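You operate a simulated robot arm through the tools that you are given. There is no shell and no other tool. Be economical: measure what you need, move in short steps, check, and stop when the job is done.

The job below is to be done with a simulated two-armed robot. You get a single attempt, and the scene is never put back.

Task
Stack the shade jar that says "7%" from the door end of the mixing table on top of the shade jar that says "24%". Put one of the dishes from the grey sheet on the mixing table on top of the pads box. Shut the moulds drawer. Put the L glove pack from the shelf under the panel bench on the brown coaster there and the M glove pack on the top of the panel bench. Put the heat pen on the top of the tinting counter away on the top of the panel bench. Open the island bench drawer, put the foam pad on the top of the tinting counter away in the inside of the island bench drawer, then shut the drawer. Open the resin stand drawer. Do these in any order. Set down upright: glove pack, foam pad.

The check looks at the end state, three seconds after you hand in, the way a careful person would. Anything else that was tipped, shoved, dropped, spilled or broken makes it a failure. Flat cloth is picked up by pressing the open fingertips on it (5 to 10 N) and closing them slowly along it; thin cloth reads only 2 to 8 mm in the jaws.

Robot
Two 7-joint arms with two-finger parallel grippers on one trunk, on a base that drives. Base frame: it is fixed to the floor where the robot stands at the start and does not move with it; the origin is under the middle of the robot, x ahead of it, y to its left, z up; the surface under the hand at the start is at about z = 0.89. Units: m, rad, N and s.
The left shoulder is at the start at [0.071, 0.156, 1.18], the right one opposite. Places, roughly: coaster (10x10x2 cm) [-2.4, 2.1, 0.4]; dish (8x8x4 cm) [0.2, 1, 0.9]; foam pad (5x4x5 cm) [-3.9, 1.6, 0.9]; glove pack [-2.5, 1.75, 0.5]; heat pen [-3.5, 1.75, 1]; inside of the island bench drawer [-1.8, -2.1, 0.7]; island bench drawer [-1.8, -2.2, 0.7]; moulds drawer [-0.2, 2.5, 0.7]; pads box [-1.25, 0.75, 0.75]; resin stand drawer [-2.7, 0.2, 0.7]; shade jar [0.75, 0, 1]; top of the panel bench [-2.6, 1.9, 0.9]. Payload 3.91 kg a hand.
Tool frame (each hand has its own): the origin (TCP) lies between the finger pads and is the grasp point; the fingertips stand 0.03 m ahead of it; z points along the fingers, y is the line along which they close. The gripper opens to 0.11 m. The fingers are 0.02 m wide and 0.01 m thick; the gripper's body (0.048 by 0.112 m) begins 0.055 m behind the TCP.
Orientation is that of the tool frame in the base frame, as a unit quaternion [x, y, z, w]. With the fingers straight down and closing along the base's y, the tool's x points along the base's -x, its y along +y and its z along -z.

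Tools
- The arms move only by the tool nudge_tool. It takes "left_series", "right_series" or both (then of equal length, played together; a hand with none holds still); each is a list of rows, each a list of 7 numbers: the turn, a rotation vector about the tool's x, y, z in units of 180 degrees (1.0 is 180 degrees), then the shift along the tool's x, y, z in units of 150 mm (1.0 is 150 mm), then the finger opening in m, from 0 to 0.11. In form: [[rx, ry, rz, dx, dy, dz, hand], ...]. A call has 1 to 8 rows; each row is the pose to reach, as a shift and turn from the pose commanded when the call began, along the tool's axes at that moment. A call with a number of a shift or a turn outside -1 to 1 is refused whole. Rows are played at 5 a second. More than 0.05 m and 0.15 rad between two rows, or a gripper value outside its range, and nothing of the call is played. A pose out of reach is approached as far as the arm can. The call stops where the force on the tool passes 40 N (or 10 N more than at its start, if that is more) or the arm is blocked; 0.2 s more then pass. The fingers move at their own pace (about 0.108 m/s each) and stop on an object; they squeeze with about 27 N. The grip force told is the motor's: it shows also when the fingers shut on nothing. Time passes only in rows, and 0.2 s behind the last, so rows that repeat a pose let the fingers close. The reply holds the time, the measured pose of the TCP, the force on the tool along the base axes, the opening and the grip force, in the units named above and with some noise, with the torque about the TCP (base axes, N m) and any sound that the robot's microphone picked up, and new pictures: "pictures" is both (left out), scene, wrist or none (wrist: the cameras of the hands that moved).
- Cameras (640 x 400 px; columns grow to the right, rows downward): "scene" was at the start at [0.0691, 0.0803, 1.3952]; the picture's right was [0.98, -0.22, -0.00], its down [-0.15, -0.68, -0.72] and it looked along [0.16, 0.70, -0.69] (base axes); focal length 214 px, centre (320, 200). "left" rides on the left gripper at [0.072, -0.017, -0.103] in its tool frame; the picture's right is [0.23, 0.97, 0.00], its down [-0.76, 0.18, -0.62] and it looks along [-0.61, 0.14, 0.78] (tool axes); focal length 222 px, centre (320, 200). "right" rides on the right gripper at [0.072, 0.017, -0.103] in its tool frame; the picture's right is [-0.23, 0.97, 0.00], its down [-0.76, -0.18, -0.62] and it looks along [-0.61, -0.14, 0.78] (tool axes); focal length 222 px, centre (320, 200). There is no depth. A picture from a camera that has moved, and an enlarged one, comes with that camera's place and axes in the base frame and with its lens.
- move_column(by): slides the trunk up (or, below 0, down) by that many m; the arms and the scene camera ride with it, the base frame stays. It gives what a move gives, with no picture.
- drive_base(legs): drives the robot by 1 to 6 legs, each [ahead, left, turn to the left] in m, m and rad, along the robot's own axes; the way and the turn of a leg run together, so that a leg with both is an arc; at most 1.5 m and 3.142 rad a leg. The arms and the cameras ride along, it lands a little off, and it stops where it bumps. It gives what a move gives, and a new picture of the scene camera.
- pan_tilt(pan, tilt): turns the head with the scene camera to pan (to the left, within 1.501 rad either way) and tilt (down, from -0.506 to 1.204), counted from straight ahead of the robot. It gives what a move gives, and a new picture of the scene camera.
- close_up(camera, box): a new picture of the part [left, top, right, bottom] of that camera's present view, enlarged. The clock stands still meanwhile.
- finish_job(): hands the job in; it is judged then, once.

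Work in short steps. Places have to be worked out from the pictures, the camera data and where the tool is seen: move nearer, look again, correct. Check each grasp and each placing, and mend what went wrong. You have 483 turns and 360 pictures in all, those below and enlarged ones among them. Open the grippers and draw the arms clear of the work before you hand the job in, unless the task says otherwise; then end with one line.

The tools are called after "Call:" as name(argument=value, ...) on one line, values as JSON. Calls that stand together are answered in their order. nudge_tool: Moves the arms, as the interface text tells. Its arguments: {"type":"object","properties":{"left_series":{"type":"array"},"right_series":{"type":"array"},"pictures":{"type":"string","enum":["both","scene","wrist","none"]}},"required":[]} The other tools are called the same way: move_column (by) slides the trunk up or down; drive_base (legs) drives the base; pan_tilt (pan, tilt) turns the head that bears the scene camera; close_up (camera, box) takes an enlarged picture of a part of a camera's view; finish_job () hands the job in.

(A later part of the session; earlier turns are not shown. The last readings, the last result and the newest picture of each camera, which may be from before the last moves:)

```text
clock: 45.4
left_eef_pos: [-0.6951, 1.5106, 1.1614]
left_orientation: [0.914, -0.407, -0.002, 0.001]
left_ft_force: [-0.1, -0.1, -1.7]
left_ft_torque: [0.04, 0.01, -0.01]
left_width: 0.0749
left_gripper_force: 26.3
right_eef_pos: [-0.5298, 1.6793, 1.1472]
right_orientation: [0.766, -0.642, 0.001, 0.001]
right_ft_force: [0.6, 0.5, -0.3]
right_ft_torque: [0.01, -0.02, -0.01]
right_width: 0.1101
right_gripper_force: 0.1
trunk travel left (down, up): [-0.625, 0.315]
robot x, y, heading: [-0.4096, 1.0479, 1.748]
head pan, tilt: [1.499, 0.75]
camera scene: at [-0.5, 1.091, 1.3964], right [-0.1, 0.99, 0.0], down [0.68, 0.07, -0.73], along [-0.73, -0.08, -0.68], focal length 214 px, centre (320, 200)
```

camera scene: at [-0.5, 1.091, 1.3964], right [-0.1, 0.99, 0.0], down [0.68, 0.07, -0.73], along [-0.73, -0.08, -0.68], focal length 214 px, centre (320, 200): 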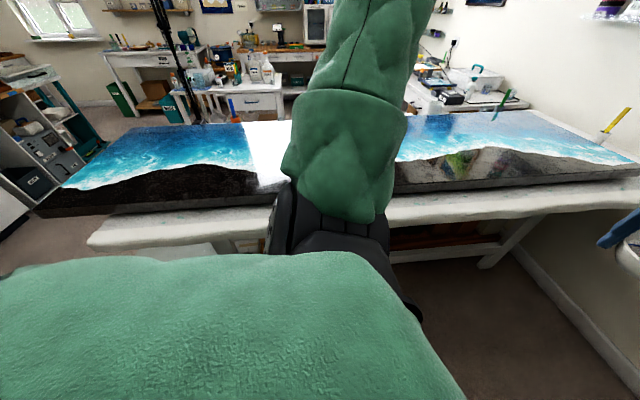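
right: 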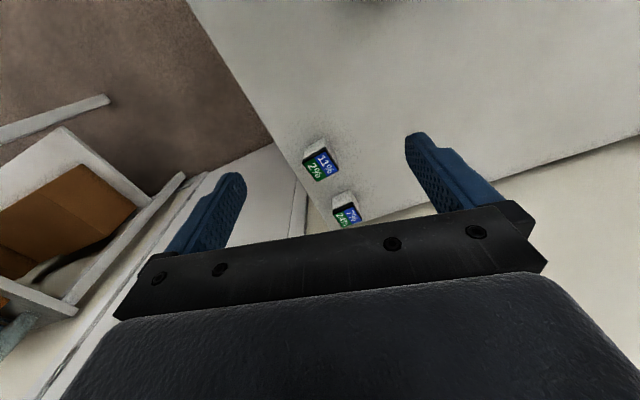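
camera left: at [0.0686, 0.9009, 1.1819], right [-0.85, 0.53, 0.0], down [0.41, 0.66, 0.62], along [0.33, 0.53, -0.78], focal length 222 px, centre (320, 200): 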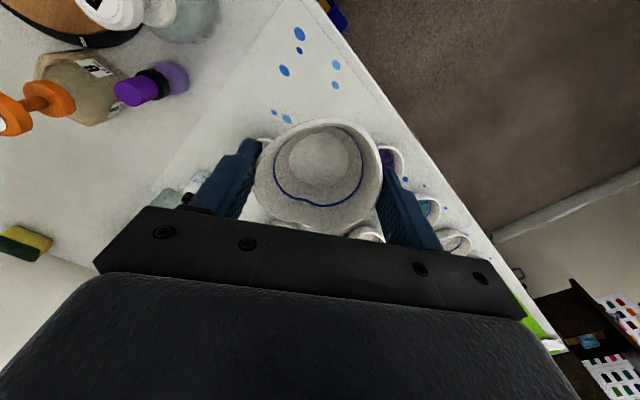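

I'll turn here to face the bench (−x).

Call:
drive_base(legs=[[0, 0, 1.35]])

Call:
pan_tilt(pan=0.3, tilt=0.8)

```text
clock: 49.1
left_eef_pos: [-0.9242, 0.88, 1.1622]
left_orientation: [0.969, 0.246, -0.001, 0.002]
left_ft_force: [-0.5, -0.3, -1.4]
left_ft_torque: [0.0, 0.02, -0.03]
left_width: 0.0748
left_gripper_force: 27.0
right_eef_pos: [-1.0483, 1.0791, 1.1469]
right_orientation: [1.0, -0.029, 0.0, 0.0]
right_ft_force: [0.8, 0.1, 0.8]
right_ft_torque: [0.02, 0.0, 0.01]
right_width: 0.1099
right_gripper_force: 0.0
trunk travel left (down, up): [-0.625, 0.315]
robot x, y, heading: [-0.4081, 1.0501, 3.082]
head pan, tilt: [1.499, 0.75]
camera scene: at [-0.47, 0.9701, 1.3964], right [-0.99, 0.13, 0.0], down [0.09, 0.68, -0.73], along [-0.1, -0.72, -0.68], focal length 214 px, centre (320, 200)
```

scene: 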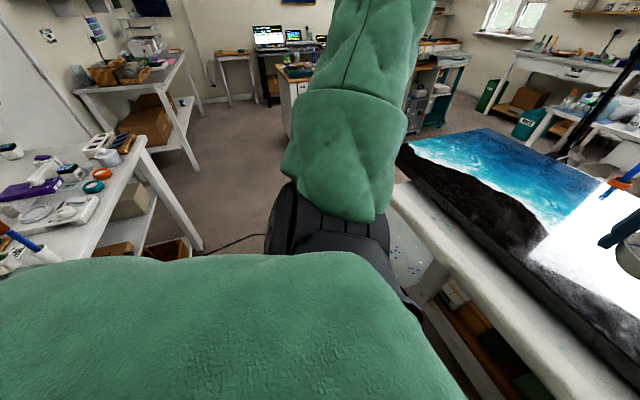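

```text
clock: 50.5
left_eef_pos: [-0.9239, 0.8803, 1.1595]
left_orientation: [0.969, 0.246, -0.001, 0.002]
left_ft_force: [-0.7, 0.1, -1.3]
left_ft_torque: [-0.03, 0.04, -0.03]
left_width: 0.0747
left_gripper_force: 26.6
right_eef_pos: [-1.049, 1.0795, 1.1475]
right_orientation: [1.0, -0.03, 0.001, 0.0]
right_ft_force: [0.1, 0.0, 0.0]
right_ft_torque: [-0.01, -0.01, -0.03]
right_width: 0.1101
right_gripper_force: 0.0
trunk travel left (down, up): [-0.625, 0.315]
robot x, y, heading: [-0.408, 1.0482, 3.082]
head pan, tilt: [0.3, 0.799]
camera scene: at [-0.5376, 1.0332, 1.3923], right [-0.24, 0.97, 0.0], down [0.7, 0.17, -0.7], along [-0.68, -0.17, -0.72], focal length 214 px, centre (320, 200)
```

scene: 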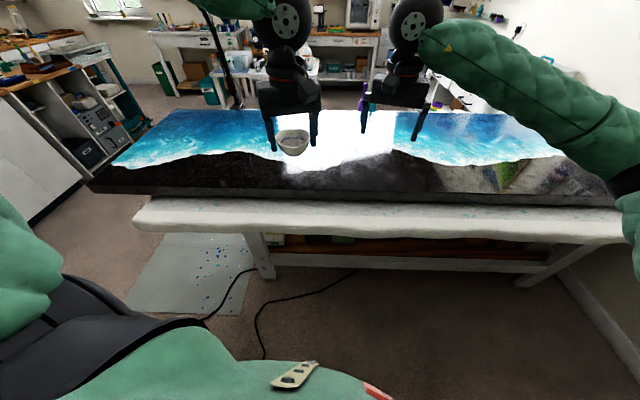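

Zoom under the bench top to find the pads box.

Call:
close_up(camera="scene", box=[230, 200, 560, 300])

Call:
pan_tilt(pan=0.0, tilt=0.0)

```text
1.94 times, centred on (395, 250) of scene
camera zoom: at [-0.5376, 1.0332, 1.3923], right [-0.24, 0.97, 0.0], down [0.7, 0.17, -0.7], along [-0.68, -0.17, -0.72], focal length 416 px, centre (174, 103)
```

zoom: 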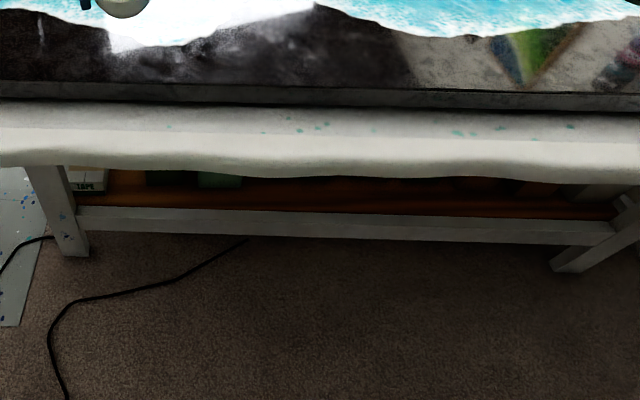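

```text
clock: 51.6
left_eef_pos: [-0.9239, 0.8802, 1.162]
left_orientation: [0.969, 0.246, -0.001, 0.003]
left_ft_force: [-0.5, -0.2, -0.8]
left_ft_torque: [0.02, -0.02, 0.0]
left_width: 0.0747
left_gripper_force: 27.5
right_eef_pos: [-1.0501, 1.0791, 1.147]
right_orientation: [1.0, -0.03, 0.001, 0.001]
right_ft_force: [0.0, -0.7, -0.3]
right_ft_torque: [-0.02, 0.05, -0.02]
right_width: 0.1099
right_gripper_force: 0.1
trunk travel left (down, up): [-0.625, 0.315]
robot x, y, heading: [-0.4077, 1.0497, 3.079]
head pan, tilt: [0.0, 0.0]
camera scene: at [-0.5492, 1.0578, 1.4644], right [0.06, 1.0, 0.0], down [0.0, 0.0, -1.0], along [-1.0, 0.06, 0.0], focal length 214 px, centre (320, 200)
```

scene: 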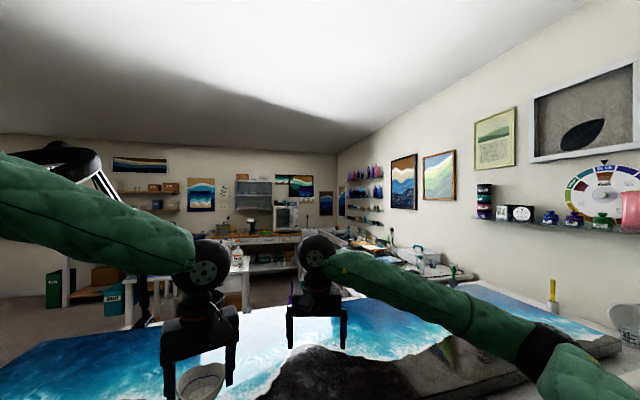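

Check the wrist cameras' views over/behind the bench.

Call:
close_up(camera="left", box=[0, 0, 640, 400])

Call:
pan_tilt(pan=0.45, tilt=0.35)

```text
1.00 times, centred on (320, 200) of left (not enlarged: the box is as wide or as high as the picture)
camera zoom: at [-0.8681, 0.9298, 1.2645], right [0.66, -0.75, 0.0], down [-0.58, -0.52, 0.63], along [-0.47, -0.42, -0.78], focal length 222 px, centre (320, 200)
```

zoom: 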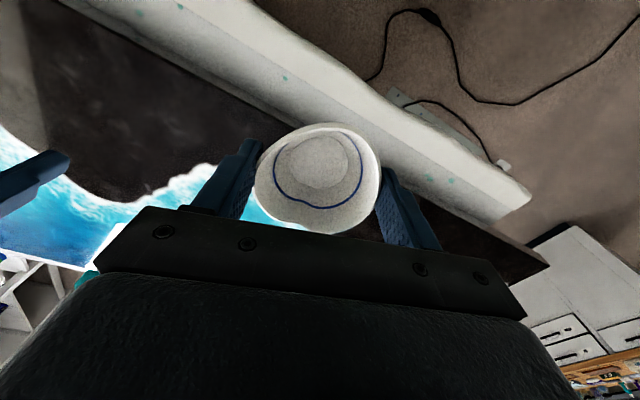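

```text
clock: 52.5
left_eef_pos: [-0.923, 0.8793, 1.1615]
left_orientation: [0.969, 0.246, -0.001, 0.002]
left_ft_force: [-0.6, 0.3, -0.8]
left_ft_torque: [0.04, -0.02, -0.04]
left_width: 0.0745
left_gripper_force: 27.0
right_eef_pos: [-1.0498, 1.0802, 1.1463]
right_orientation: [1.0, -0.03, 0.001, 0.0]
right_ft_force: [0.9, -0.3, -0.1]
right_ft_torque: [0.02, -0.02, -0.01]
right_width: 0.1099
right_gripper_force: 0.0
trunk travel left (down, up): [-0.625, 0.315]
robot x, y, heading: [-0.4061, 1.053, 3.079]
head pan, tilt: [0.45, 0.351]
camera scene: at [-0.5454, 1.0171, 1.432], right [-0.38, 0.92, 0.0], down [0.32, 0.13, -0.94], along [-0.87, -0.36, -0.34], focal length 214 px, centre (320, 200)
```

scene: 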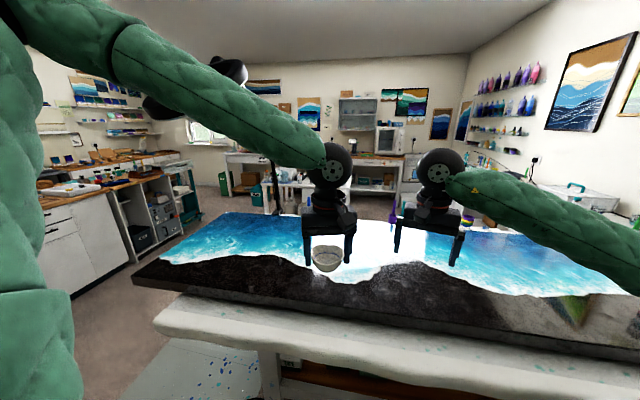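

I need a view under the bench from its open end (−y). Raise the trunk a little for clearance and slide left along the aisle.

Call:
move_column(by=0.08)

Call:
drive_base(legs=[[0, 0.7, 0], [0, 0.6, 0]])

Call:
pan_tilt(pan=-0.6, tilt=0.5)

```text
clock: 53.7
left_eef_pos: [-0.9243, 0.8802, 1.2417]
left_orientation: [0.969, 0.246, 0.001, 0.002]
left_ft_force: [-0.4, 0.6, -1.2]
left_ft_torque: [-0.02, -0.03, -0.02]
left_width: 0.0745
left_gripper_force: 27.1
right_eef_pos: [-1.0491, 1.0797, 1.2268]
right_orientation: [1.0, -0.029, 0.001, 0.0]
right_ft_force: [0.0, 0.6, 0.0]
right_ft_torque: [-0.05, 0.01, 0.0]
right_width: 0.11
right_gripper_force: 0.1
trunk travel left (down, up): [-0.705, 0.235]
robot x, y, heading: [-0.41, 1.0489, 3.086]
head pan, tilt: [0.45, 0.351]
```

```text
clock: 55.0
left_eef_pos: [-0.927, 0.8018, 1.2427]
left_orientation: [0.97, 0.243, 0.0, 0.002]
left_ft_force: [-0.1, -1.1, -0.4]
left_ft_torque: [0.02, 0.0, 0.0]
left_width: 0.0745
left_gripper_force: 26.6
right_eef_pos: [-1.0552, 1.0005, 1.2268]
right_orientation: [1.0, -0.031, 0.002, 0.0]
right_ft_force: [1.0, 1.3, 0.2]
right_ft_torque: [0.06, 0.01, -0.04]
right_width: 0.1099
right_gripper_force: 0.1
trunk travel left (down, up): [-0.705, 0.235]
robot x, y, heading: [-0.4137, 0.9717, 3.08]
head pan, tilt: [0.45, 0.351]
stopped in leg 1: the robot was blocked; the commanded pose is now the measured one
camera scene: at [-0.5497, 0.9364, 1.512], right [-0.38, 0.93, 0.0], down [0.32, 0.13, -0.94], along [-0.87, -0.36, -0.34], focal length 214 px, centre (320, 200)
```

scene: 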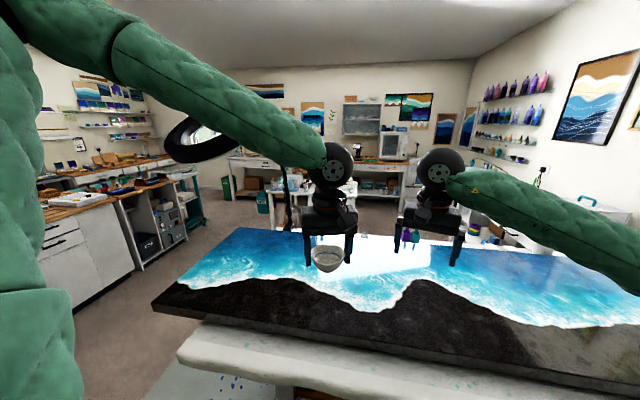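

```text
clock: 56.4
left_eef_pos: [-0.929, 0.8023, 1.2426]
left_orientation: [0.97, 0.243, -0.001, 0.002]
left_ft_force: [-0.3, 0.1, -0.3]
left_ft_torque: [-0.02, 0.02, 0.0]
left_width: 0.0741
left_gripper_force: 27.4
right_eef_pos: [-1.0548, 1.0019, 1.227]
right_orientation: [0.999, -0.032, 0.002, 0.001]
right_ft_force: [0.0, -0.1, 0.5]
right_ft_torque: [0.0, -0.02, -0.04]
right_width: 0.1102
right_gripper_force: 0.1
trunk travel left (down, up): [-0.705, 0.235]
robot x, y, heading: [-0.4133, 0.971, 3.08]
head pan, tilt: [-0.6, 0.499]
camera scene: at [-0.5365, 1.029, 1.4984], right [0.61, 0.79, 0.0], down [0.38, -0.29, -0.88], along [-0.69, 0.54, -0.48], focal length 214 px, centre (320, 200)
```

scene: 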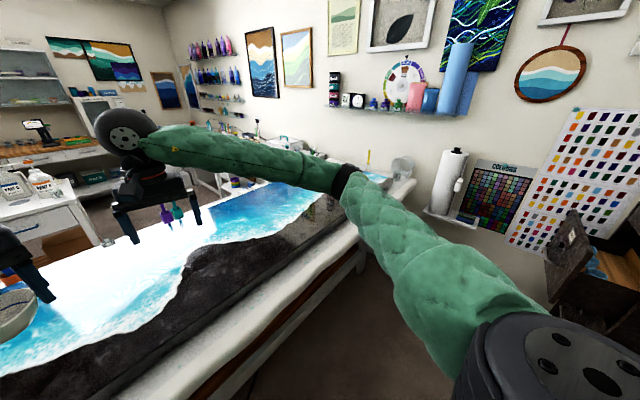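

Something near my left arm is in the way: a ring lamp on a boom, close by. Look at it directly.

Call:
pan_tilt(pan=0.85, tilt=0.1)

Call:
pan_tilt(pan=1.3, tilt=0.0)

```text
clock: 57.9
left_eef_pos: [-0.9287, 0.802, 1.2422]
left_orientation: [0.97, 0.244, -0.001, 0.003]
left_ft_force: [0.8, 0.1, -0.9]
left_ft_torque: [-0.02, 0.0, 0.04]
left_width: 0.0742
left_gripper_force: 26.7
right_eef_pos: [-1.055, 1.0024, 1.2274]
right_orientation: [1.0, -0.031, 0.002, 0.0]
right_ft_force: [-0.4, -0.4, 0.1]
right_ft_torque: [-0.01, 0.04, 0.0]
right_width: 0.1102
right_gripper_force: 0.0
trunk travel left (down, up): [-0.705, 0.235]
robot x, y, heading: [-0.4158, 0.9712, 3.077]
head pan, tilt: [0.85, 0.099]
camera scene: at [-0.5297, 0.9081, 1.5354], right [-0.71, 0.71, 0.0], down [0.07, 0.07, -0.99], along [-0.7, -0.71, -0.1], focal length 214 px, centre (320, 200)
```

scene: 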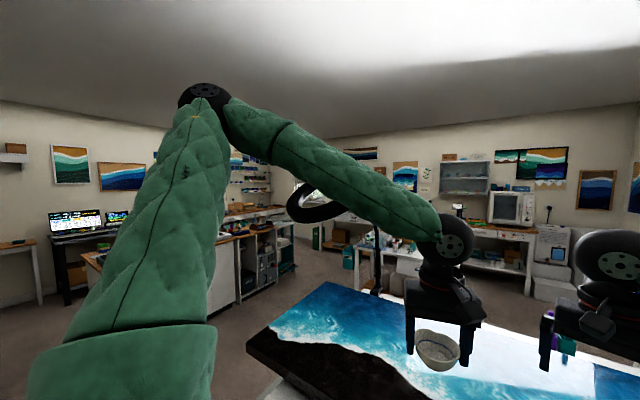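

```text
clock: 58.8
left_eef_pos: [-0.9276, 0.8021, 1.2416]
left_orientation: [0.97, 0.244, -0.001, 0.003]
left_ft_force: [0.3, -0.9, -0.1]
left_ft_torque: [-0.02, -0.02, 0.02]
left_width: 0.0742
left_gripper_force: 27.1
right_eef_pos: [-1.0548, 1.0018, 1.2265]
right_orientation: [1.0, -0.031, 0.002, -0.001]
right_ft_force: [0.7, 0.5, 0.7]
right_ft_torque: [0.02, -0.02, -0.03]
right_width: 0.11
right_gripper_force: 0.0
trunk travel left (down, up): [-0.705, 0.235]
robot x, y, heading: [-0.4157, 0.9767, 3.082]
head pan, tilt: [1.3, 0.0]
camera scene: at [-0.4942, 0.8883, 1.5444], right [-0.95, 0.33, 0.0], down [0.0, 0.0, -1.0], along [-0.33, -0.95, 0.0], focal length 214 px, centre (320, 200)
```

scene: 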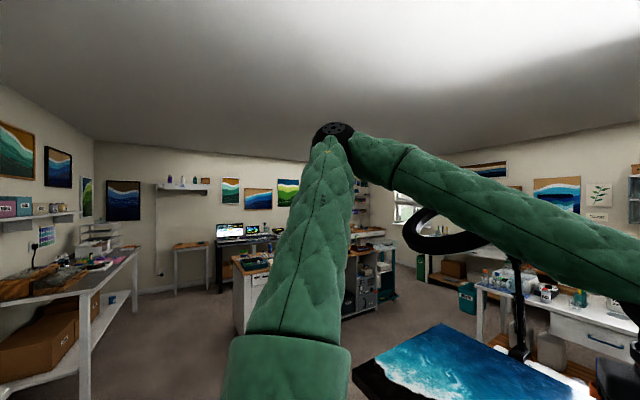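

The left arm's raised forearm met the ring lamp hanging over the bench end. I move off it, turn back to face the mixing table and leave the aisle that way round.

Call:
drive_base(legs=[[0, -0.1, 0], [0, 0, -1.45], [0, 0, -1.4]])

```text
clock: 67.0
left_eef_pos: [0.0386, 1.3757, 1.2422]
left_orientation: [-0.376, 0.926, 0.003, 0.001]
left_ft_force: [0.1, -0.1, -1.4]
left_ft_torque: [0.0, -0.01, -0.02]
left_width: 0.0737
left_gripper_force: 27.4
right_eef_pos: [0.2165, 1.2195, 1.2259]
right_orientation: [-0.11, 0.994, 0.0, -0.002]
right_ft_force: [-0.8, 0.5, -0.2]
right_ft_torque: [-0.03, -0.01, -0.01]
right_width: 0.1101
right_gripper_force: 0.0
trunk travel left (down, up): [-0.705, 0.235]
robot x, y, heading: [-0.4088, 1.0729, 0.223]
head pan, tilt: [1.3, 0.0]
camera scene: at [-0.3537, 1.1724, 1.5445], right [1.0, -0.05, 0.0], down [0.0, 0.0, -1.0], along [0.05, 1.0, 0.0], focal length 214 px, centre (320, 200)
```

scene: 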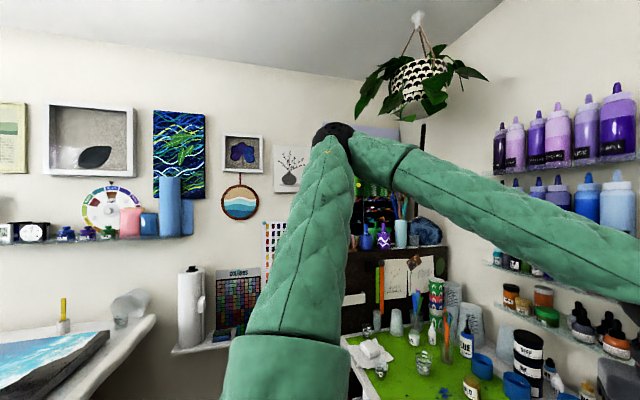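

Now slide out of the aisle to the open floor at about [-0.35, -0.55].

Call:
drive_base(legs=[[-0.15, -0.8, 0], [-0.15, -0.8, 0]])

Call:
pan_tilt(pan=1.45, tilt=0.5)

```text
clock: 75.2
left_eef_pos: [0.0785, -0.256, 1.2422]
left_orientation: [-0.364, 0.931, 0.003, 0.0]
left_ft_force: [0.4, 0.8, -0.8]
left_ft_torque: [0.01, 0.02, 0.0]
left_width: 0.0733
left_gripper_force: 27.2
right_eef_pos: [0.2506, -0.4154, 1.227]
right_orientation: [-0.095, 0.995, 0.0, -0.002]
right_ft_force: [-0.1, 0.5, 0.2]
right_ft_torque: [0.0, 0.01, 0.0]
right_width: 0.1101
right_gripper_force: 0.1
trunk travel left (down, up): [-0.705, 0.235]
robot x, y, heading: [-0.3765, -0.5459, 0.194]
head pan, tilt: [1.3, 0.0]
camera scene: at [-0.3194, -0.4469, 1.5445], right [1.0, -0.08, 0.0], down [0.0, 0.0, -1.0], along [0.08, 1.0, 0.0], focal length 214 px, centre (320, 200)
```

scene: 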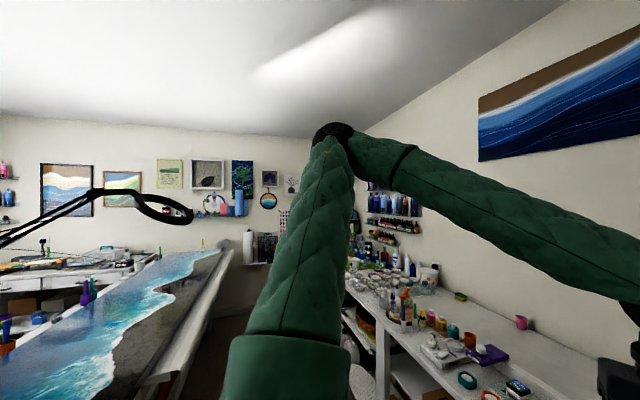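

```text
clock: 76.2
left_eef_pos: [0.0786, -0.2535, 1.2419]
left_orientation: [-0.364, 0.931, 0.003, 0.001]
left_ft_force: [-0.3, 0.8, -1.6]
left_ft_torque: [0.0, -0.01, -0.01]
left_width: 0.0735
left_gripper_force: 26.9
right_eef_pos: [0.2512, -0.4156, 1.2263]
right_orientation: [-0.096, 0.995, 0.0, -0.002]
right_ft_force: [0.1, -0.2, 0.5]
right_ft_torque: [0.01, -0.01, 0.0]
right_width: 0.1099
right_gripper_force: 0.1
trunk travel left (down, up): [-0.705, 0.235]
robot x, y, heading: [-0.3768, -0.5454, 0.19]
head pan, tilt: [1.45, 0.499]
camera scene: at [-0.333, -0.4454, 1.4984], right [1.0, 0.07, 0.0], down [0.03, -0.48, -0.88], along [-0.06, 0.88, -0.48], focal length 214 px, centre (320, 200)
```

scene: 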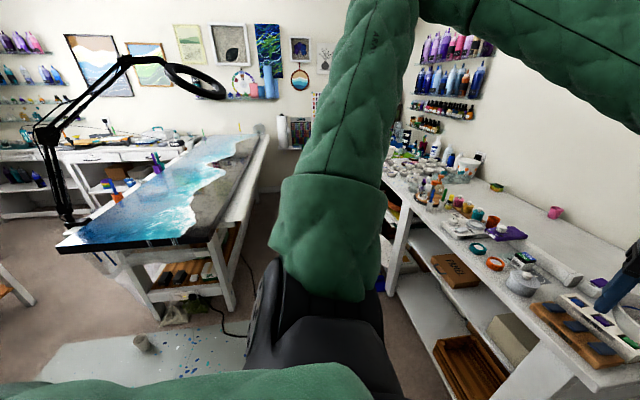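

Excellent view of the bench end. I turn to face it to find the pads box.

Call:
drive_base(legs=[[-0.15, -0.1, 0], [0, 0, 1.6]])

Call:
pan_tilt(pan=0.0, tilt=0.6)

Call:
close_up(camera="scene", box=[120, 120, 440, 320])

```text
clock: 81.6
left_eef_pos: [-0.8094, -0.2269, 1.2421]
left_orientation: [0.922, -0.386, -0.003, 0.002]
left_ft_force: [0.2, -0.2, -2.4]
left_ft_torque: [0.03, 0.01, 0.0]
left_width: 0.0733
left_gripper_force: 27.0
right_eef_pos: [-0.6547, -0.0494, 1.2263]
right_orientation: [0.781, -0.625, 0.002, 0.001]
right_ft_force: [0.4, -0.5, 0.8]
right_ft_torque: [0.04, 0.0, 0.0]
right_width: 0.1098
right_gripper_force: 0.1
trunk travel left (down, up): [-0.705, 0.235]
robot x, y, heading: [-0.5056, -0.676, 1.793]
head pan, tilt: [1.45, 0.499]
camera scene: at [-0.6067, -0.6335, 1.4983], right [-0.1, 0.99, 0.0], down [0.48, 0.05, -0.88], along [-0.87, -0.09, -0.48], focal length 214 px, centre (320, 200)
```

scene: 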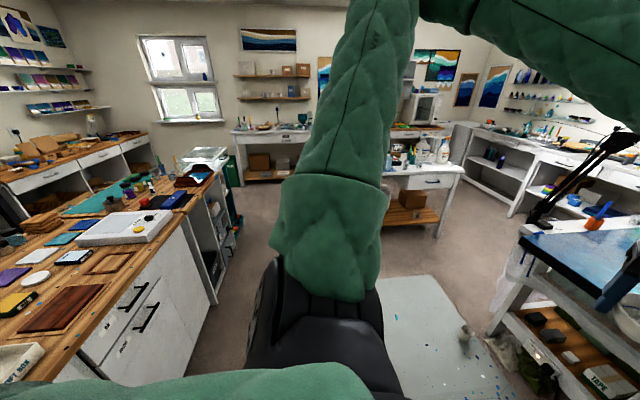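

```text
clock: 83.2
left_eef_pos: [-0.8103, -0.2263, 1.2411]
left_orientation: [0.922, -0.388, -0.002, 0.002]
left_ft_force: [0.0, -0.7, -1.5]
left_ft_torque: [0.06, 0.02, -0.03]
left_width: 0.0732
left_gripper_force: 27.4
right_eef_pos: [-0.6537, -0.0475, 1.227]
right_orientation: [0.781, -0.625, 0.002, 0.001]
right_ft_force: [-0.6, 0.6, -0.5]
right_ft_torque: [-0.01, -0.01, 0.03]
right_width: 0.1098
right_gripper_force: 0.2
trunk travel left (down, up): [-0.705, 0.235]
robot x, y, heading: [-0.5069, -0.6764, 1.791]
head pan, tilt: [0.0, 0.6]
camera scene: at [-0.5356, -0.538, 1.4892], right [0.98, 0.22, 0.0], down [0.12, -0.55, -0.82], along [-0.18, 0.8, -0.57], focal length 214 px, centre (320, 200)
```

scene: 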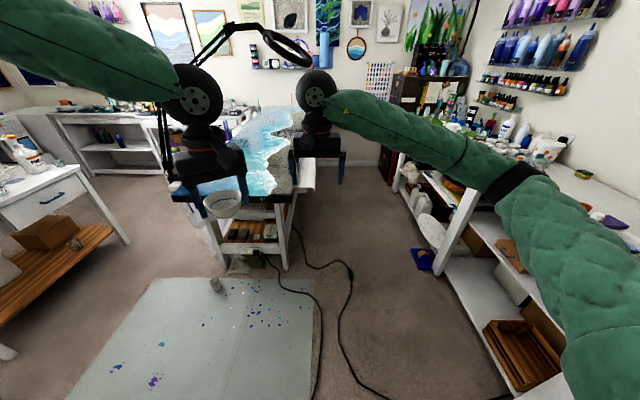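

```text
2.00 times, centred on (280, 220) of scene
camera zoom: at [-0.5356, -0.538, 1.4892], right [0.98, 0.22, 0.0], down [0.12, -0.55, -0.82], along [-0.18, 0.8, -0.57], focal length 429 px, centre (400, 160)
```

zoom: 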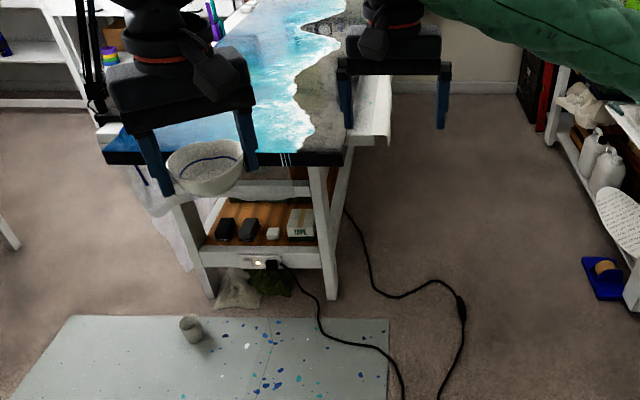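

Zoom closer on the under-shelf.

Call:
close_up(camera="scene", box=[215, 190, 305, 270])

```text
5.00 times, centred on (260, 230) of scene
camera zoom: at [-0.5356, -0.538, 1.4892], right [0.98, 0.22, 0.0], down [0.12, -0.55, -0.82], along [-0.18, 0.8, -0.57], focal length 1072 px, centre (620, 50)
```

zoom: 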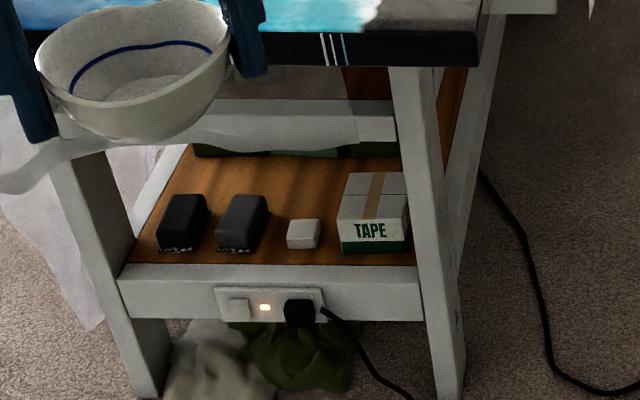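

Lower the trunk to see under the bench top.

Call:
move_column(by=-0.6)

Call:
pan_tilt(pan=0.1, tilt=0.25)

Call:
close_up(camera="scene", box=[160, 120, 400, 280])

```text
refused: -0.6 is not a number from -0.4 to 0.4
```

```text
clock: 84.0
left_eef_pos: [-0.8103, -0.2263, 1.2418]
left_orientation: [0.922, -0.387, -0.002, 0.001]
left_ft_force: [-0.3, -0.1, -1.7]
left_ft_torque: [0.01, 0.01, 0.0]
left_width: 0.0733
left_gripper_force: 27.0
right_eef_pos: [-0.6532, -0.0497, 1.2275]
right_orientation: [0.781, -0.625, 0.002, 0.001]
right_ft_force: [-0.7, 0.3, 0.1]
right_ft_torque: [-0.01, -0.01, 0.05]
right_width: 0.11
right_gripper_force: 0.0
trunk travel left (down, up): [-0.705, 0.235]
robot x, y, heading: [-0.5068, -0.6737, 1.792]
head pan, tilt: [0.099, 0.25]
camera scene: at [-0.5456, -0.5356, 1.5213], right [0.95, 0.32, 0.0], down [0.08, -0.24, -0.97], along [-0.31, 0.92, -0.25], focal length 214 px, centre (320, 200)
```

scene: 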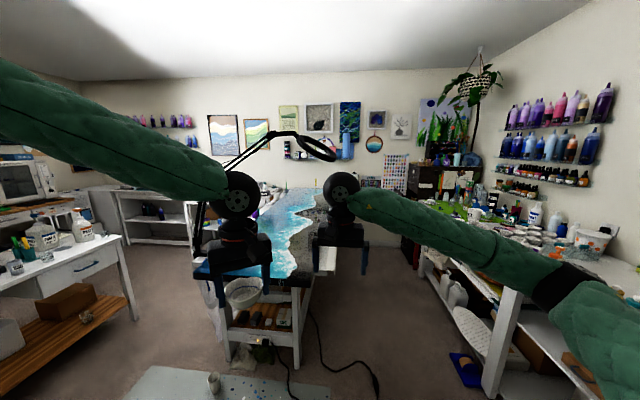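

```text
2.50 times, centred on (280, 200) of scene
camera zoom: at [-0.5456, -0.5356, 1.5213], right [0.95, 0.32, 0.0], down [0.08, -0.24, -0.97], along [-0.31, 0.92, -0.25], focal length 536 px, centre (420, 200)
```

zoom: 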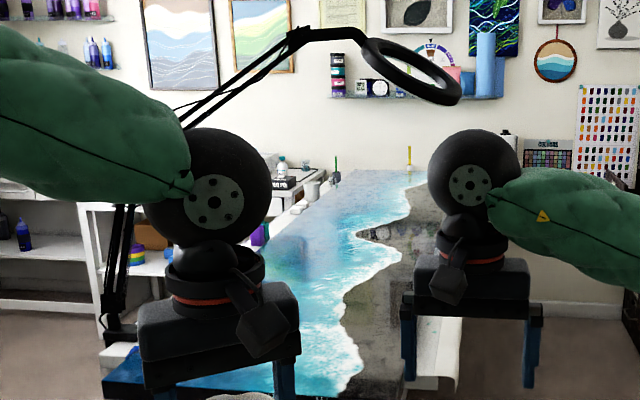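

Lower the trunk in two steps and look again.

Call:
move_column(by=-0.4)

Call:
move_column(by=-0.15)

Call:
pan_tilt(pan=0.1, tilt=0.2)

Call:
close_up(camera="scene", box=[180, 120, 360, 232])

```text
clock: 87.8
left_eef_pos: [-0.809, -0.2272, 0.8424]
left_orientation: [0.922, -0.388, -0.003, 0.001]
left_ft_force: [-0.2, 0.0, -0.4]
left_ft_torque: [0.03, 0.01, 0.03]
left_width: 0.073
left_gripper_force: 27.0
right_eef_pos: [-0.6535, -0.0496, 0.8262]
right_orientation: [0.781, -0.625, 0.001, 0.002]
right_ft_force: [-0.2, -0.5, -0.2]
right_ft_torque: [0.01, 0.03, -0.01]
right_width: 0.1098
right_gripper_force: 0.0
trunk travel left (down, up): [-0.305, 0.635]
robot x, y, heading: [-0.5064, -0.6738, 1.787]
head pan, tilt: [0.099, 0.25]
```

```text
clock: 89.6
left_eef_pos: [-0.8089, -0.2283, 0.6917]
left_orientation: [0.922, -0.388, -0.003, 0.001]
left_ft_force: [-0.9, 0.0, -1.9]
left_ft_torque: [-0.02, -0.01, 0.02]
left_width: 0.0732
left_gripper_force: 27.3
right_eef_pos: [-0.6546, -0.0491, 0.6763]
right_orientation: [0.781, -0.625, 0.001, 0.0]
right_ft_force: [0.5, 0.0, -0.1]
right_ft_torque: [0.0, -0.02, 0.0]
right_width: 0.1102
right_gripper_force: 0.1
trunk travel left (down, up): [-0.155, 0.785]
robot x, y, heading: [-0.5073, -0.6771, 1.789]
head pan, tilt: [0.099, 0.25]
```

```text
clock: 90.2
left_eef_pos: [-0.8086, -0.2276, 0.6924]
left_orientation: [0.922, -0.387, -0.003, 0.002]
left_ft_force: [-0.5, -0.5, -1.2]
left_ft_torque: [0.0, -0.01, -0.05]
left_width: 0.073
left_gripper_force: 27.4
right_eef_pos: [-0.654, -0.0507, 0.6753]
right_orientation: [0.781, -0.625, 0.002, 0.001]
right_ft_force: [0.3, -0.5, 0.0]
right_ft_torque: [0.0, 0.03, -0.03]
right_width: 0.1101
right_gripper_force: 0.0
trunk travel left (down, up): [-0.155, 0.785]
robot x, y, heading: [-0.5019, -0.6737, 1.789]
head pan, tilt: [0.099, 0.201]
camera scene: at [-0.5454, -0.5361, 0.976], right [0.95, 0.32, 0.0], down [0.06, -0.19, -0.98], along [-0.31, 0.93, -0.2], focal length 214 px, centre (320, 200)
```

scene: 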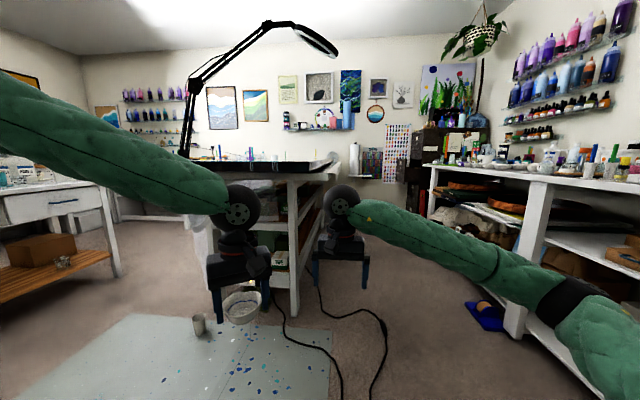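

```text
3.56 times, centred on (270, 176) of scene
camera zoom: at [-0.5454, -0.5361, 0.976], right [0.95, 0.32, 0.0], down [0.06, -0.19, -0.98], along [-0.31, 0.93, -0.2], focal length 763 px, centre (498, 285)
```

zoom: 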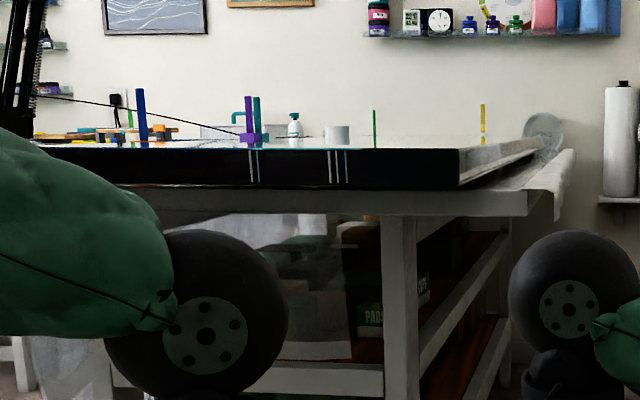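

"PADS" label spotted under the bench. Zoom further.

Call:
close_up(camera="scene", box=[240, 175, 340, 240])

```text
6.15 times, centred on (290, 208) of scene
camera zoom: at [-0.5454, -0.5361, 0.976], right [0.95, 0.32, 0.0], down [0.06, -0.19, -0.98], along [-0.31, 0.93, -0.2], focal length 1320 px, centre (505, 154)
```

zoom: 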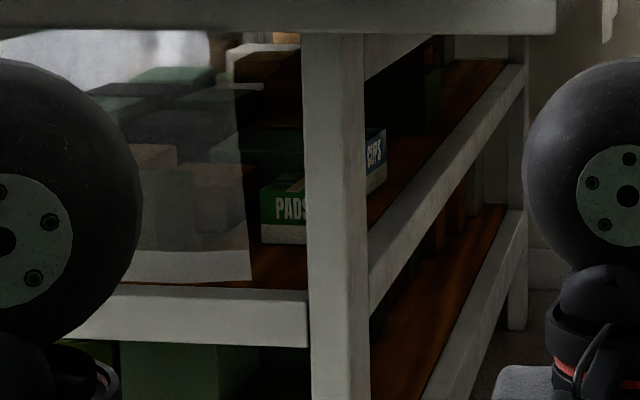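

The PADS box sits on the upper shelf (top ≈0.645) under the bench top (underside ≈0.86), so the dish must go in with a near-horizontal hand. I'll hand it over in the air to the right hand; first I move the right hand aside and pitch it up ~68°.

Call:
nudge_tool(right_series=[[0, 0, 0, 0.07, -0.22, 0, 0.11], [0, 0, 0, 0.14, -0.45, 0, 0.11], [0, 0, 0, 0.2, -0.7, 0, 0.11], [0, 0, 0, 0.27, -0.9, 0, 0.11]], pictures="none")

Call:
nudge_tool(right_series=[[0, -0.0475, 0, 0, 0, 0, 0.11], [0, -0.095, 0, 0, 0, 0, 0.11], [0, -0.1425, 0, 0, 0, 0, 0.11], [0, -0.19, 0, 0, 0, 0, 0.11], [0, -0.2375, 0, 0, 0, 0, 0.11], [0, -0.285, 0, 0, 0, 0, 0.11], [0, -0.3325, 0, 0, 0, 0, 0.11], [0, -0.38, 0, 0, 0, 0, 0.11]], pictures="none")

Call:
nudge_tool(left_series=[[0, 0, 0.0475, -0.08, -0.1, 0, 0.03], [0, 0, 0.095, -0.16, -0.2, 0, 0.03], [0, 0, 0.1425, -0.24, -0.3, 0, 0.03], [0, 0, 0.19, -0.32, -0.4, 0, 0.03], [0, 0, 0.2375, -0.4, -0.5, 0, 0.03], [0, 0, 0.285, -0.48, -0.6, 0, 0.03], [0, 0, 0.3325, -0.57, -0.7, 0, 0.03], [0, 0, 0.38, -0.67, -0.81, 0, 0.03]], pictures="none")

Call:
pan_tilt(pan=0.0, tilt=0.6)

```text
clock: 91.2
left_eef_pos: [-0.8095, -0.2279, 0.6921]
left_orientation: [0.922, -0.388, -0.002, 0.002]
left_ft_force: [-0.3, -0.1, -0.3]
left_ft_torque: [-0.01, 0.02, -0.02]
left_width: 0.0734
left_gripper_force: 26.6
right_eef_pos: [-0.5143, -0.0587, 0.6768]
right_orientation: [0.781, -0.625, 0.001, 0.0]
right_ft_force: [-0.4, -0.5, 0.1]
right_ft_torque: [0.02, -0.05, -0.02]
right_width: 0.1102
right_gripper_force: 0.1
trunk travel left (down, up): [-0.155, 0.785]
robot x, y, heading: [-0.5062, -0.6726, 1.794]
head pan, tilt: [0.099, 0.201]
```

```text
clock: 93.0
left_eef_pos: [-0.8102, -0.227, 0.6925]
left_orientation: [0.922, -0.387, -0.003, 0.002]
left_ft_force: [0.2, -0.2, -0.6]
left_ft_torque: [0.0, 0.0, 0.03]
left_width: 0.0732
left_gripper_force: 26.9
right_eef_pos: [-0.5236, -0.0408, 0.678]
right_orientation: [0.646, -0.517, -0.438, -0.351]
right_ft_force: [-0.8, 0.3, 0.4]
right_ft_torque: [0.03, 0.0, 0.0]
right_width: 0.11
right_gripper_force: 0.1
right hand out of reach, approached as far as the arm can: row 7, 8
trunk travel left (down, up): [-0.155, 0.785]
robot x, y, heading: [-0.5028, -0.6732, 1.796]
head pan, tilt: [0.099, 0.201]
```

```text
clock: 94.8
left_eef_pos: [-0.7946, -0.0709, 0.6912]
left_orientation: [-0.544, 0.839, 0.002, -0.003]
left_ft_force: [0.1, 0.3, -2.1]
left_ft_torque: [0.0, 0.04, -0.02]
left_width: 0.0734
left_gripper_force: 27.1
right_eef_pos: [-0.5242, -0.0415, 0.6789]
right_orientation: [0.646, -0.518, -0.437, -0.35]
right_ft_force: [0.5, 0.4, -0.3]
right_ft_torque: [-0.01, 0.0, 0.01]
right_width: 0.1101
right_gripper_force: 0.0
trunk travel left (down, up): [-0.155, 0.785]
robot x, y, heading: [-0.5046, -0.6742, 1.794]
head pan, tilt: [0.099, 0.201]
```

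```text
clock: 95.7
left_eef_pos: [-0.7934, -0.0703, 0.6909]
left_orientation: [-0.545, 0.838, 0.001, -0.003]
left_ft_force: [0.4, -0.2, 0.2]
left_ft_torque: [0.02, 0.03, -0.02]
left_width: 0.0731
left_gripper_force: 27.2
right_eef_pos: [-0.5235, -0.0415, 0.6782]
right_orientation: [0.646, -0.518, -0.438, -0.35]
right_ft_force: [-0.6, 0.3, -1.7]
right_ft_torque: [0.02, 0.01, -0.01]
right_width: 0.11
right_gripper_force: 0.0
trunk travel left (down, up): [-0.155, 0.785]
robot x, y, heading: [-0.5061, -0.675, 1.792]
head pan, tilt: [0.0, 0.6]
camera scene: at [-0.5354, -0.5382, 0.9393], right [0.98, 0.22, 0.0], down [0.12, -0.55, -0.83], along [-0.18, 0.81, -0.56], focal length 214 px, centre (320, 200)
```

scene: 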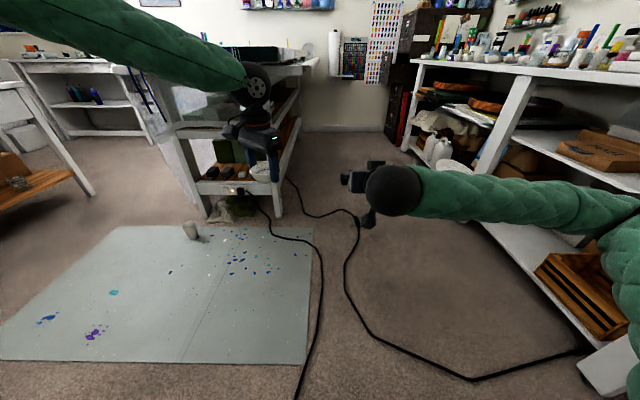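

Right hand is pitched (68°). Now move the dish a bit forward with a final yaw, and yaw the right hand 45° left toward the dish.

Call:
nudge_tool(left_series=[[0, 0, 0.012, -0.134, 0.1, 0, 0.03], [0, 0, 0.024, -0.268, 0.2, 0, 0.03], [0, 0, 0.036, -0.4, 0.3, 0, 0.03], [0, 0, 0.047, -0.537, 0.396, 0, 0.03], [0, 0, 0.047, -0.537, 0.396, 0, 0.03], [0, 0, 0.047, -0.537, 0.396, 0, 0.03]], right_series=[[-0.039, 0, -0.0153, -0.012, 0.09, 0.03, 0.11], [-0.0775, 0, -0.0307, -0.024, 0.18, 0.06, 0.11], [-0.116, 0, -0.046, -0.036, 0.27, 0.09, 0.11], [-0.155, 0, -0.0613, -0.05, 0.36, 0.12, 0.11], [-0.194, 0, -0.0767, -0.062, 0.45, 0.155, 0.11], [-0.2325, 0, -0.092, -0.074, 0.533, 0.186, 0.11]], pictures="both")

```text
clock: 97.1
left_eef_pos: [-0.8165, 0.0259, 0.6925]
left_orientation: [-0.482, 0.876, 0.002, -0.003]
left_ft_force: [-0.6, 0.4, -1.1]
left_ft_torque: [0.0, 0.0, -0.02]
left_width: 0.0731
left_gripper_force: 26.8
right_eef_pos: [-0.6102, -0.0288, 0.6786]
right_orientation: [0.795, -0.231, -0.54, -0.155]
right_ft_force: [0.1, -0.1, -0.1]
right_ft_torque: [0.0, -0.03, -0.01]
right_width: 0.1098
right_gripper_force: 0.1
trunk travel left (down, up): [-0.155, 0.785]
robot x, y, heading: [-0.5024, -0.6767, 1.79]
head pan, tilt: [0.0, 0.6]
camera scene: at [-0.5353, -0.5383, 0.9392], right [0.98, 0.22, 0.0], down [0.12, -0.55, -0.82], along [-0.18, 0.8, -0.57], focal length 214 px, centre (320, 200)
camera right: at [-0.5134, -0.1093, 0.6498], right [-0.59, -0.78, 0.21], down [0.35, -0.01, 0.94], along [-0.73, 0.63, 0.27], focal length 222 px, centre (320, 200)
camera left: at [-0.8401, -0.0437, 0.7941], right [-0.94, 0.33, 0.01], down [0.26, 0.74, 0.62], along [0.2, 0.59, -0.78], focal length 222 px, centre (320, 200)
```

scene: 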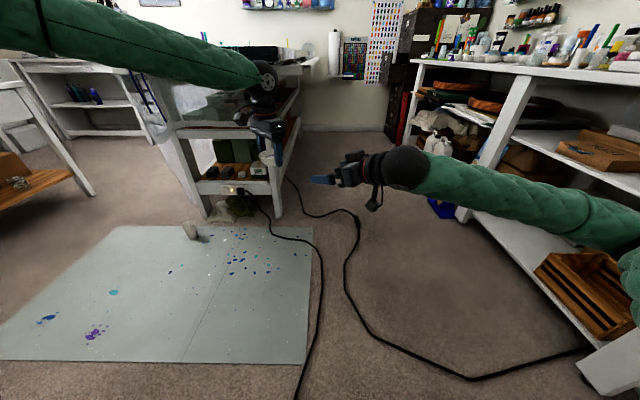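
right: 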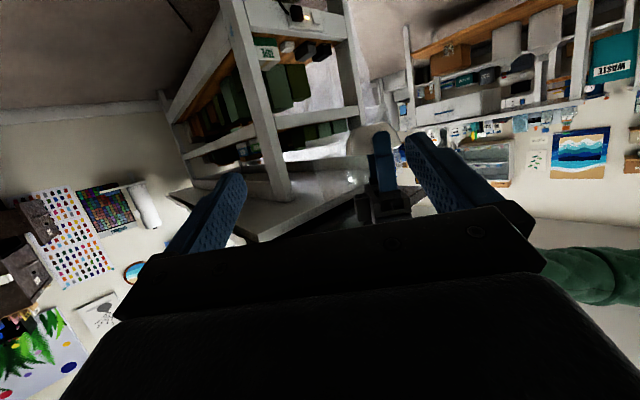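
left: 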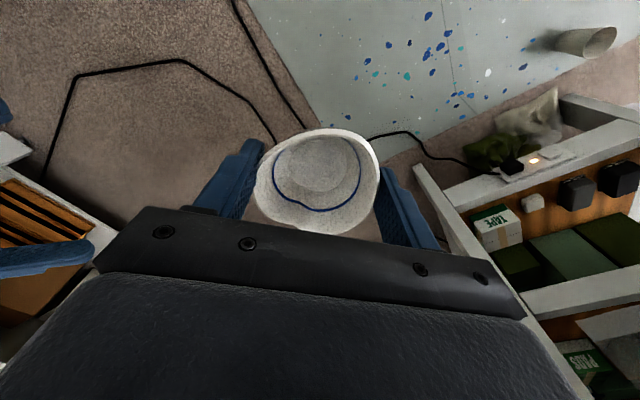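

Left closing axis and right approach direction are aligned. Move the right hand sideways into line and part way in.

Call:
nudge_tool(right_series=[[0, 0, 0, -0.06, 0.13, 0.14, 0.11], [0, 0, 0, -0.12, 0.26, 0.28, 0.11], [0, 0, 0, -0.18, 0.393, 0.42, 0.11], [0, 0, 0, -0.245, 0.393, 0.558, 0.11], [0, 0, 0, -0.245, 0.393, 0.558, 0.11]], pictures="both")

Call:
close_up(camera="scene", box=[200, 80, 400, 205])

```text
clock: 98.3
left_eef_pos: [-0.8167, 0.0257, 0.6907]
left_orientation: [-0.482, 0.876, 0.001, -0.002]
left_ft_force: [0.0, 0.6, -1.5]
left_ft_torque: [0.02, -0.02, -0.02]
left_width: 0.0733
left_gripper_force: 27.2
right_eef_pos: [-0.7184, -0.031, 0.6817]
right_orientation: [0.795, -0.231, -0.539, -0.155]
right_ft_force: [0.3, -0.3, -0.4]
right_ft_torque: [-0.01, -0.02, -0.03]
right_width: 0.1098
right_gripper_force: 0.0
trunk travel left (down, up): [-0.155, 0.785]
robot x, y, heading: [-0.5019, -0.671, 1.792]
head pan, tilt: [0.0, 0.6]
camera scene: at [-0.5355, -0.5382, 0.9392], right [0.98, 0.22, 0.0], down [0.12, -0.55, -0.82], along [-0.18, 0.8, -0.57], focal length 214 px, centre (320, 200)
camera right: at [-0.623, -0.1108, 0.6533], right [-0.59, -0.78, 0.21], down [0.35, -0.01, 0.94], along [-0.73, 0.63, 0.27], focal length 222 px, centre (320, 200)
```

scene: 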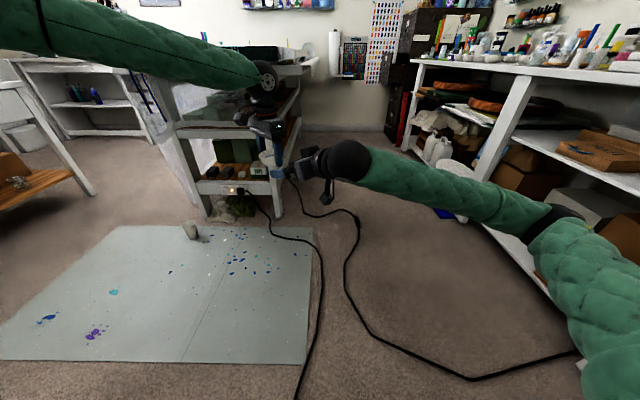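
right: 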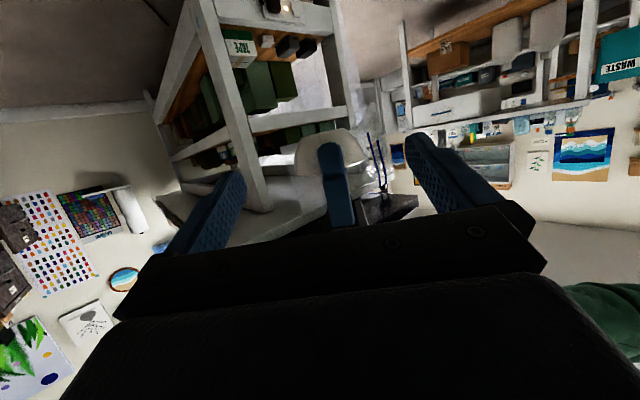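

```text
3.20 times, centred on (300, 142) of scene
camera zoom: at [-0.5355, -0.5382, 0.9392], right [0.98, 0.22, 0.0], down [0.12, -0.55, -0.82], along [-0.18, 0.8, -0.57], focal length 686 px, centre (384, 384)
```

zoom: 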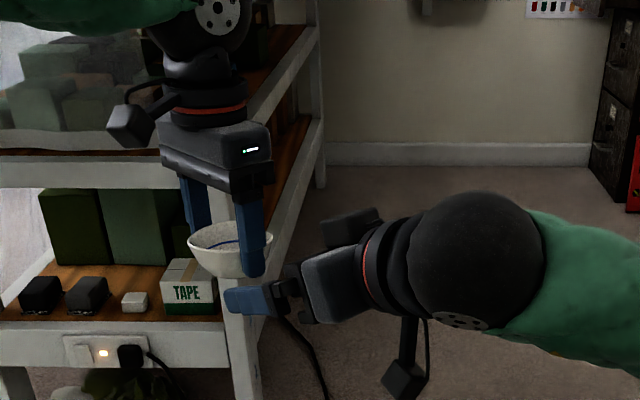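

Alignment looks right. Advance the right hand around the dish (≈0.098 m) and then close it.

Call:
nudge_tool(right_series=[[0, 0, 0, -0.06, 0, 0.153, 0.11], [0, 0, 0, -0.12, 0, 0.305, 0.11], [0, 0, 0, -0.18, 0, 0.458, 0.11], [0, 0, 0, -0.242, 0, 0.611, 0.11], [0, 0, 0, -0.242, 0, 0.611, 0.11]], pictures="wrist")

Call:
close_up(camera="scene", box=[200, 80, 400, 205])

Call:
close_up(camera="left", box=[160, 80, 480, 280])

```text
clock: 99.7
left_eef_pos: [-0.8192, 0.0281, 0.6914]
left_orientation: [-0.484, 0.875, 0.002, -0.003]
left_ft_force: [-3.6, 2.1, -0.2]
left_ft_torque: [-0.11, -0.2, -0.02]
left_width: 0.0733
left_gripper_force: 27.4
right_eef_pos: [-0.8015, 0.0232, 0.6821]
right_orientation: [0.795, -0.231, -0.539, -0.155]
right_ft_force: [4.1, -2.6, 0.3]
right_ft_torque: [0.14, 0.21, 0.03]
right_width: 0.1101
right_gripper_force: 0.1
trunk travel left (down, up): [-0.155, 0.785]
robot x, y, heading: [-0.5051, -0.6696, 1.79]
head pan, tilt: [0.0, 0.6]
stopped in row 5 (left hand): the force on the tool passed its limit at 42 N (the readings are from after the stop); the commanded pose is now the measured one
camera right: at [-0.7046, -0.0583, 0.6536], right [-0.59, -0.78, 0.21], down [0.35, -0.01, 0.94], along [-0.73, 0.63, 0.27], focal length 222 px, centre (320, 200)
```

right: 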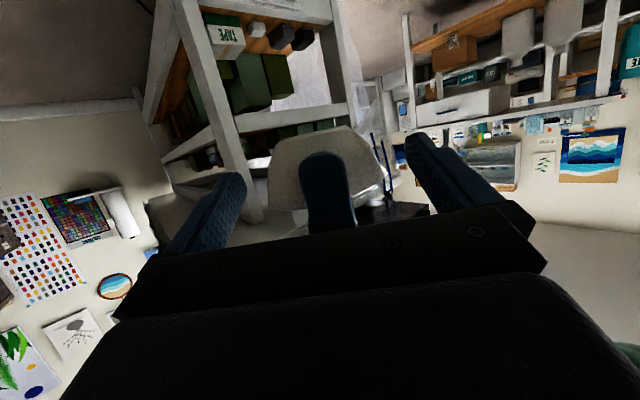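

```text
3.20 times, centred on (300, 142) of scene
camera zoom: at [-0.5354, -0.5382, 0.9392], right [0.98, 0.22, 0.0], down [0.12, -0.55, -0.82], along [-0.18, 0.8, -0.57], focal length 686 px, centre (384, 384)
```

zoom: 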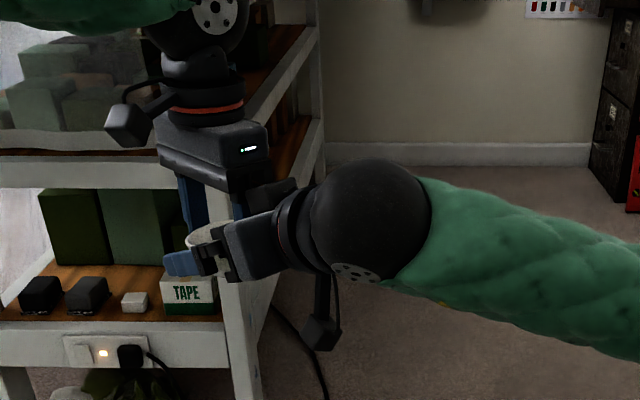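

```text
2.00 times, centred on (320, 180) of left
camera zoom: at [-0.8425, -0.043, 0.7942], right [-0.95, 0.33, 0.01], down [0.26, 0.74, 0.62], along [0.2, 0.59, -0.78], focal length 444 px, centre (320, 240)
```

zoom: 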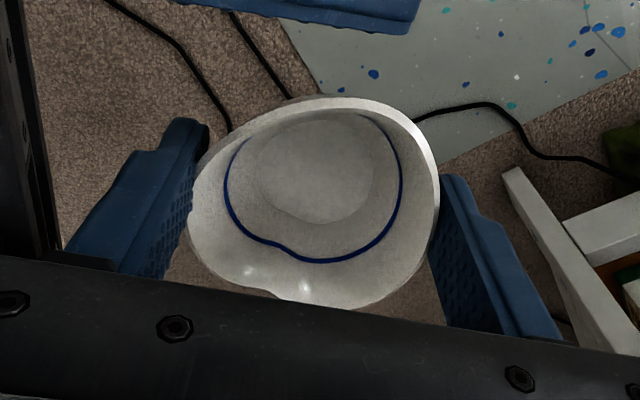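

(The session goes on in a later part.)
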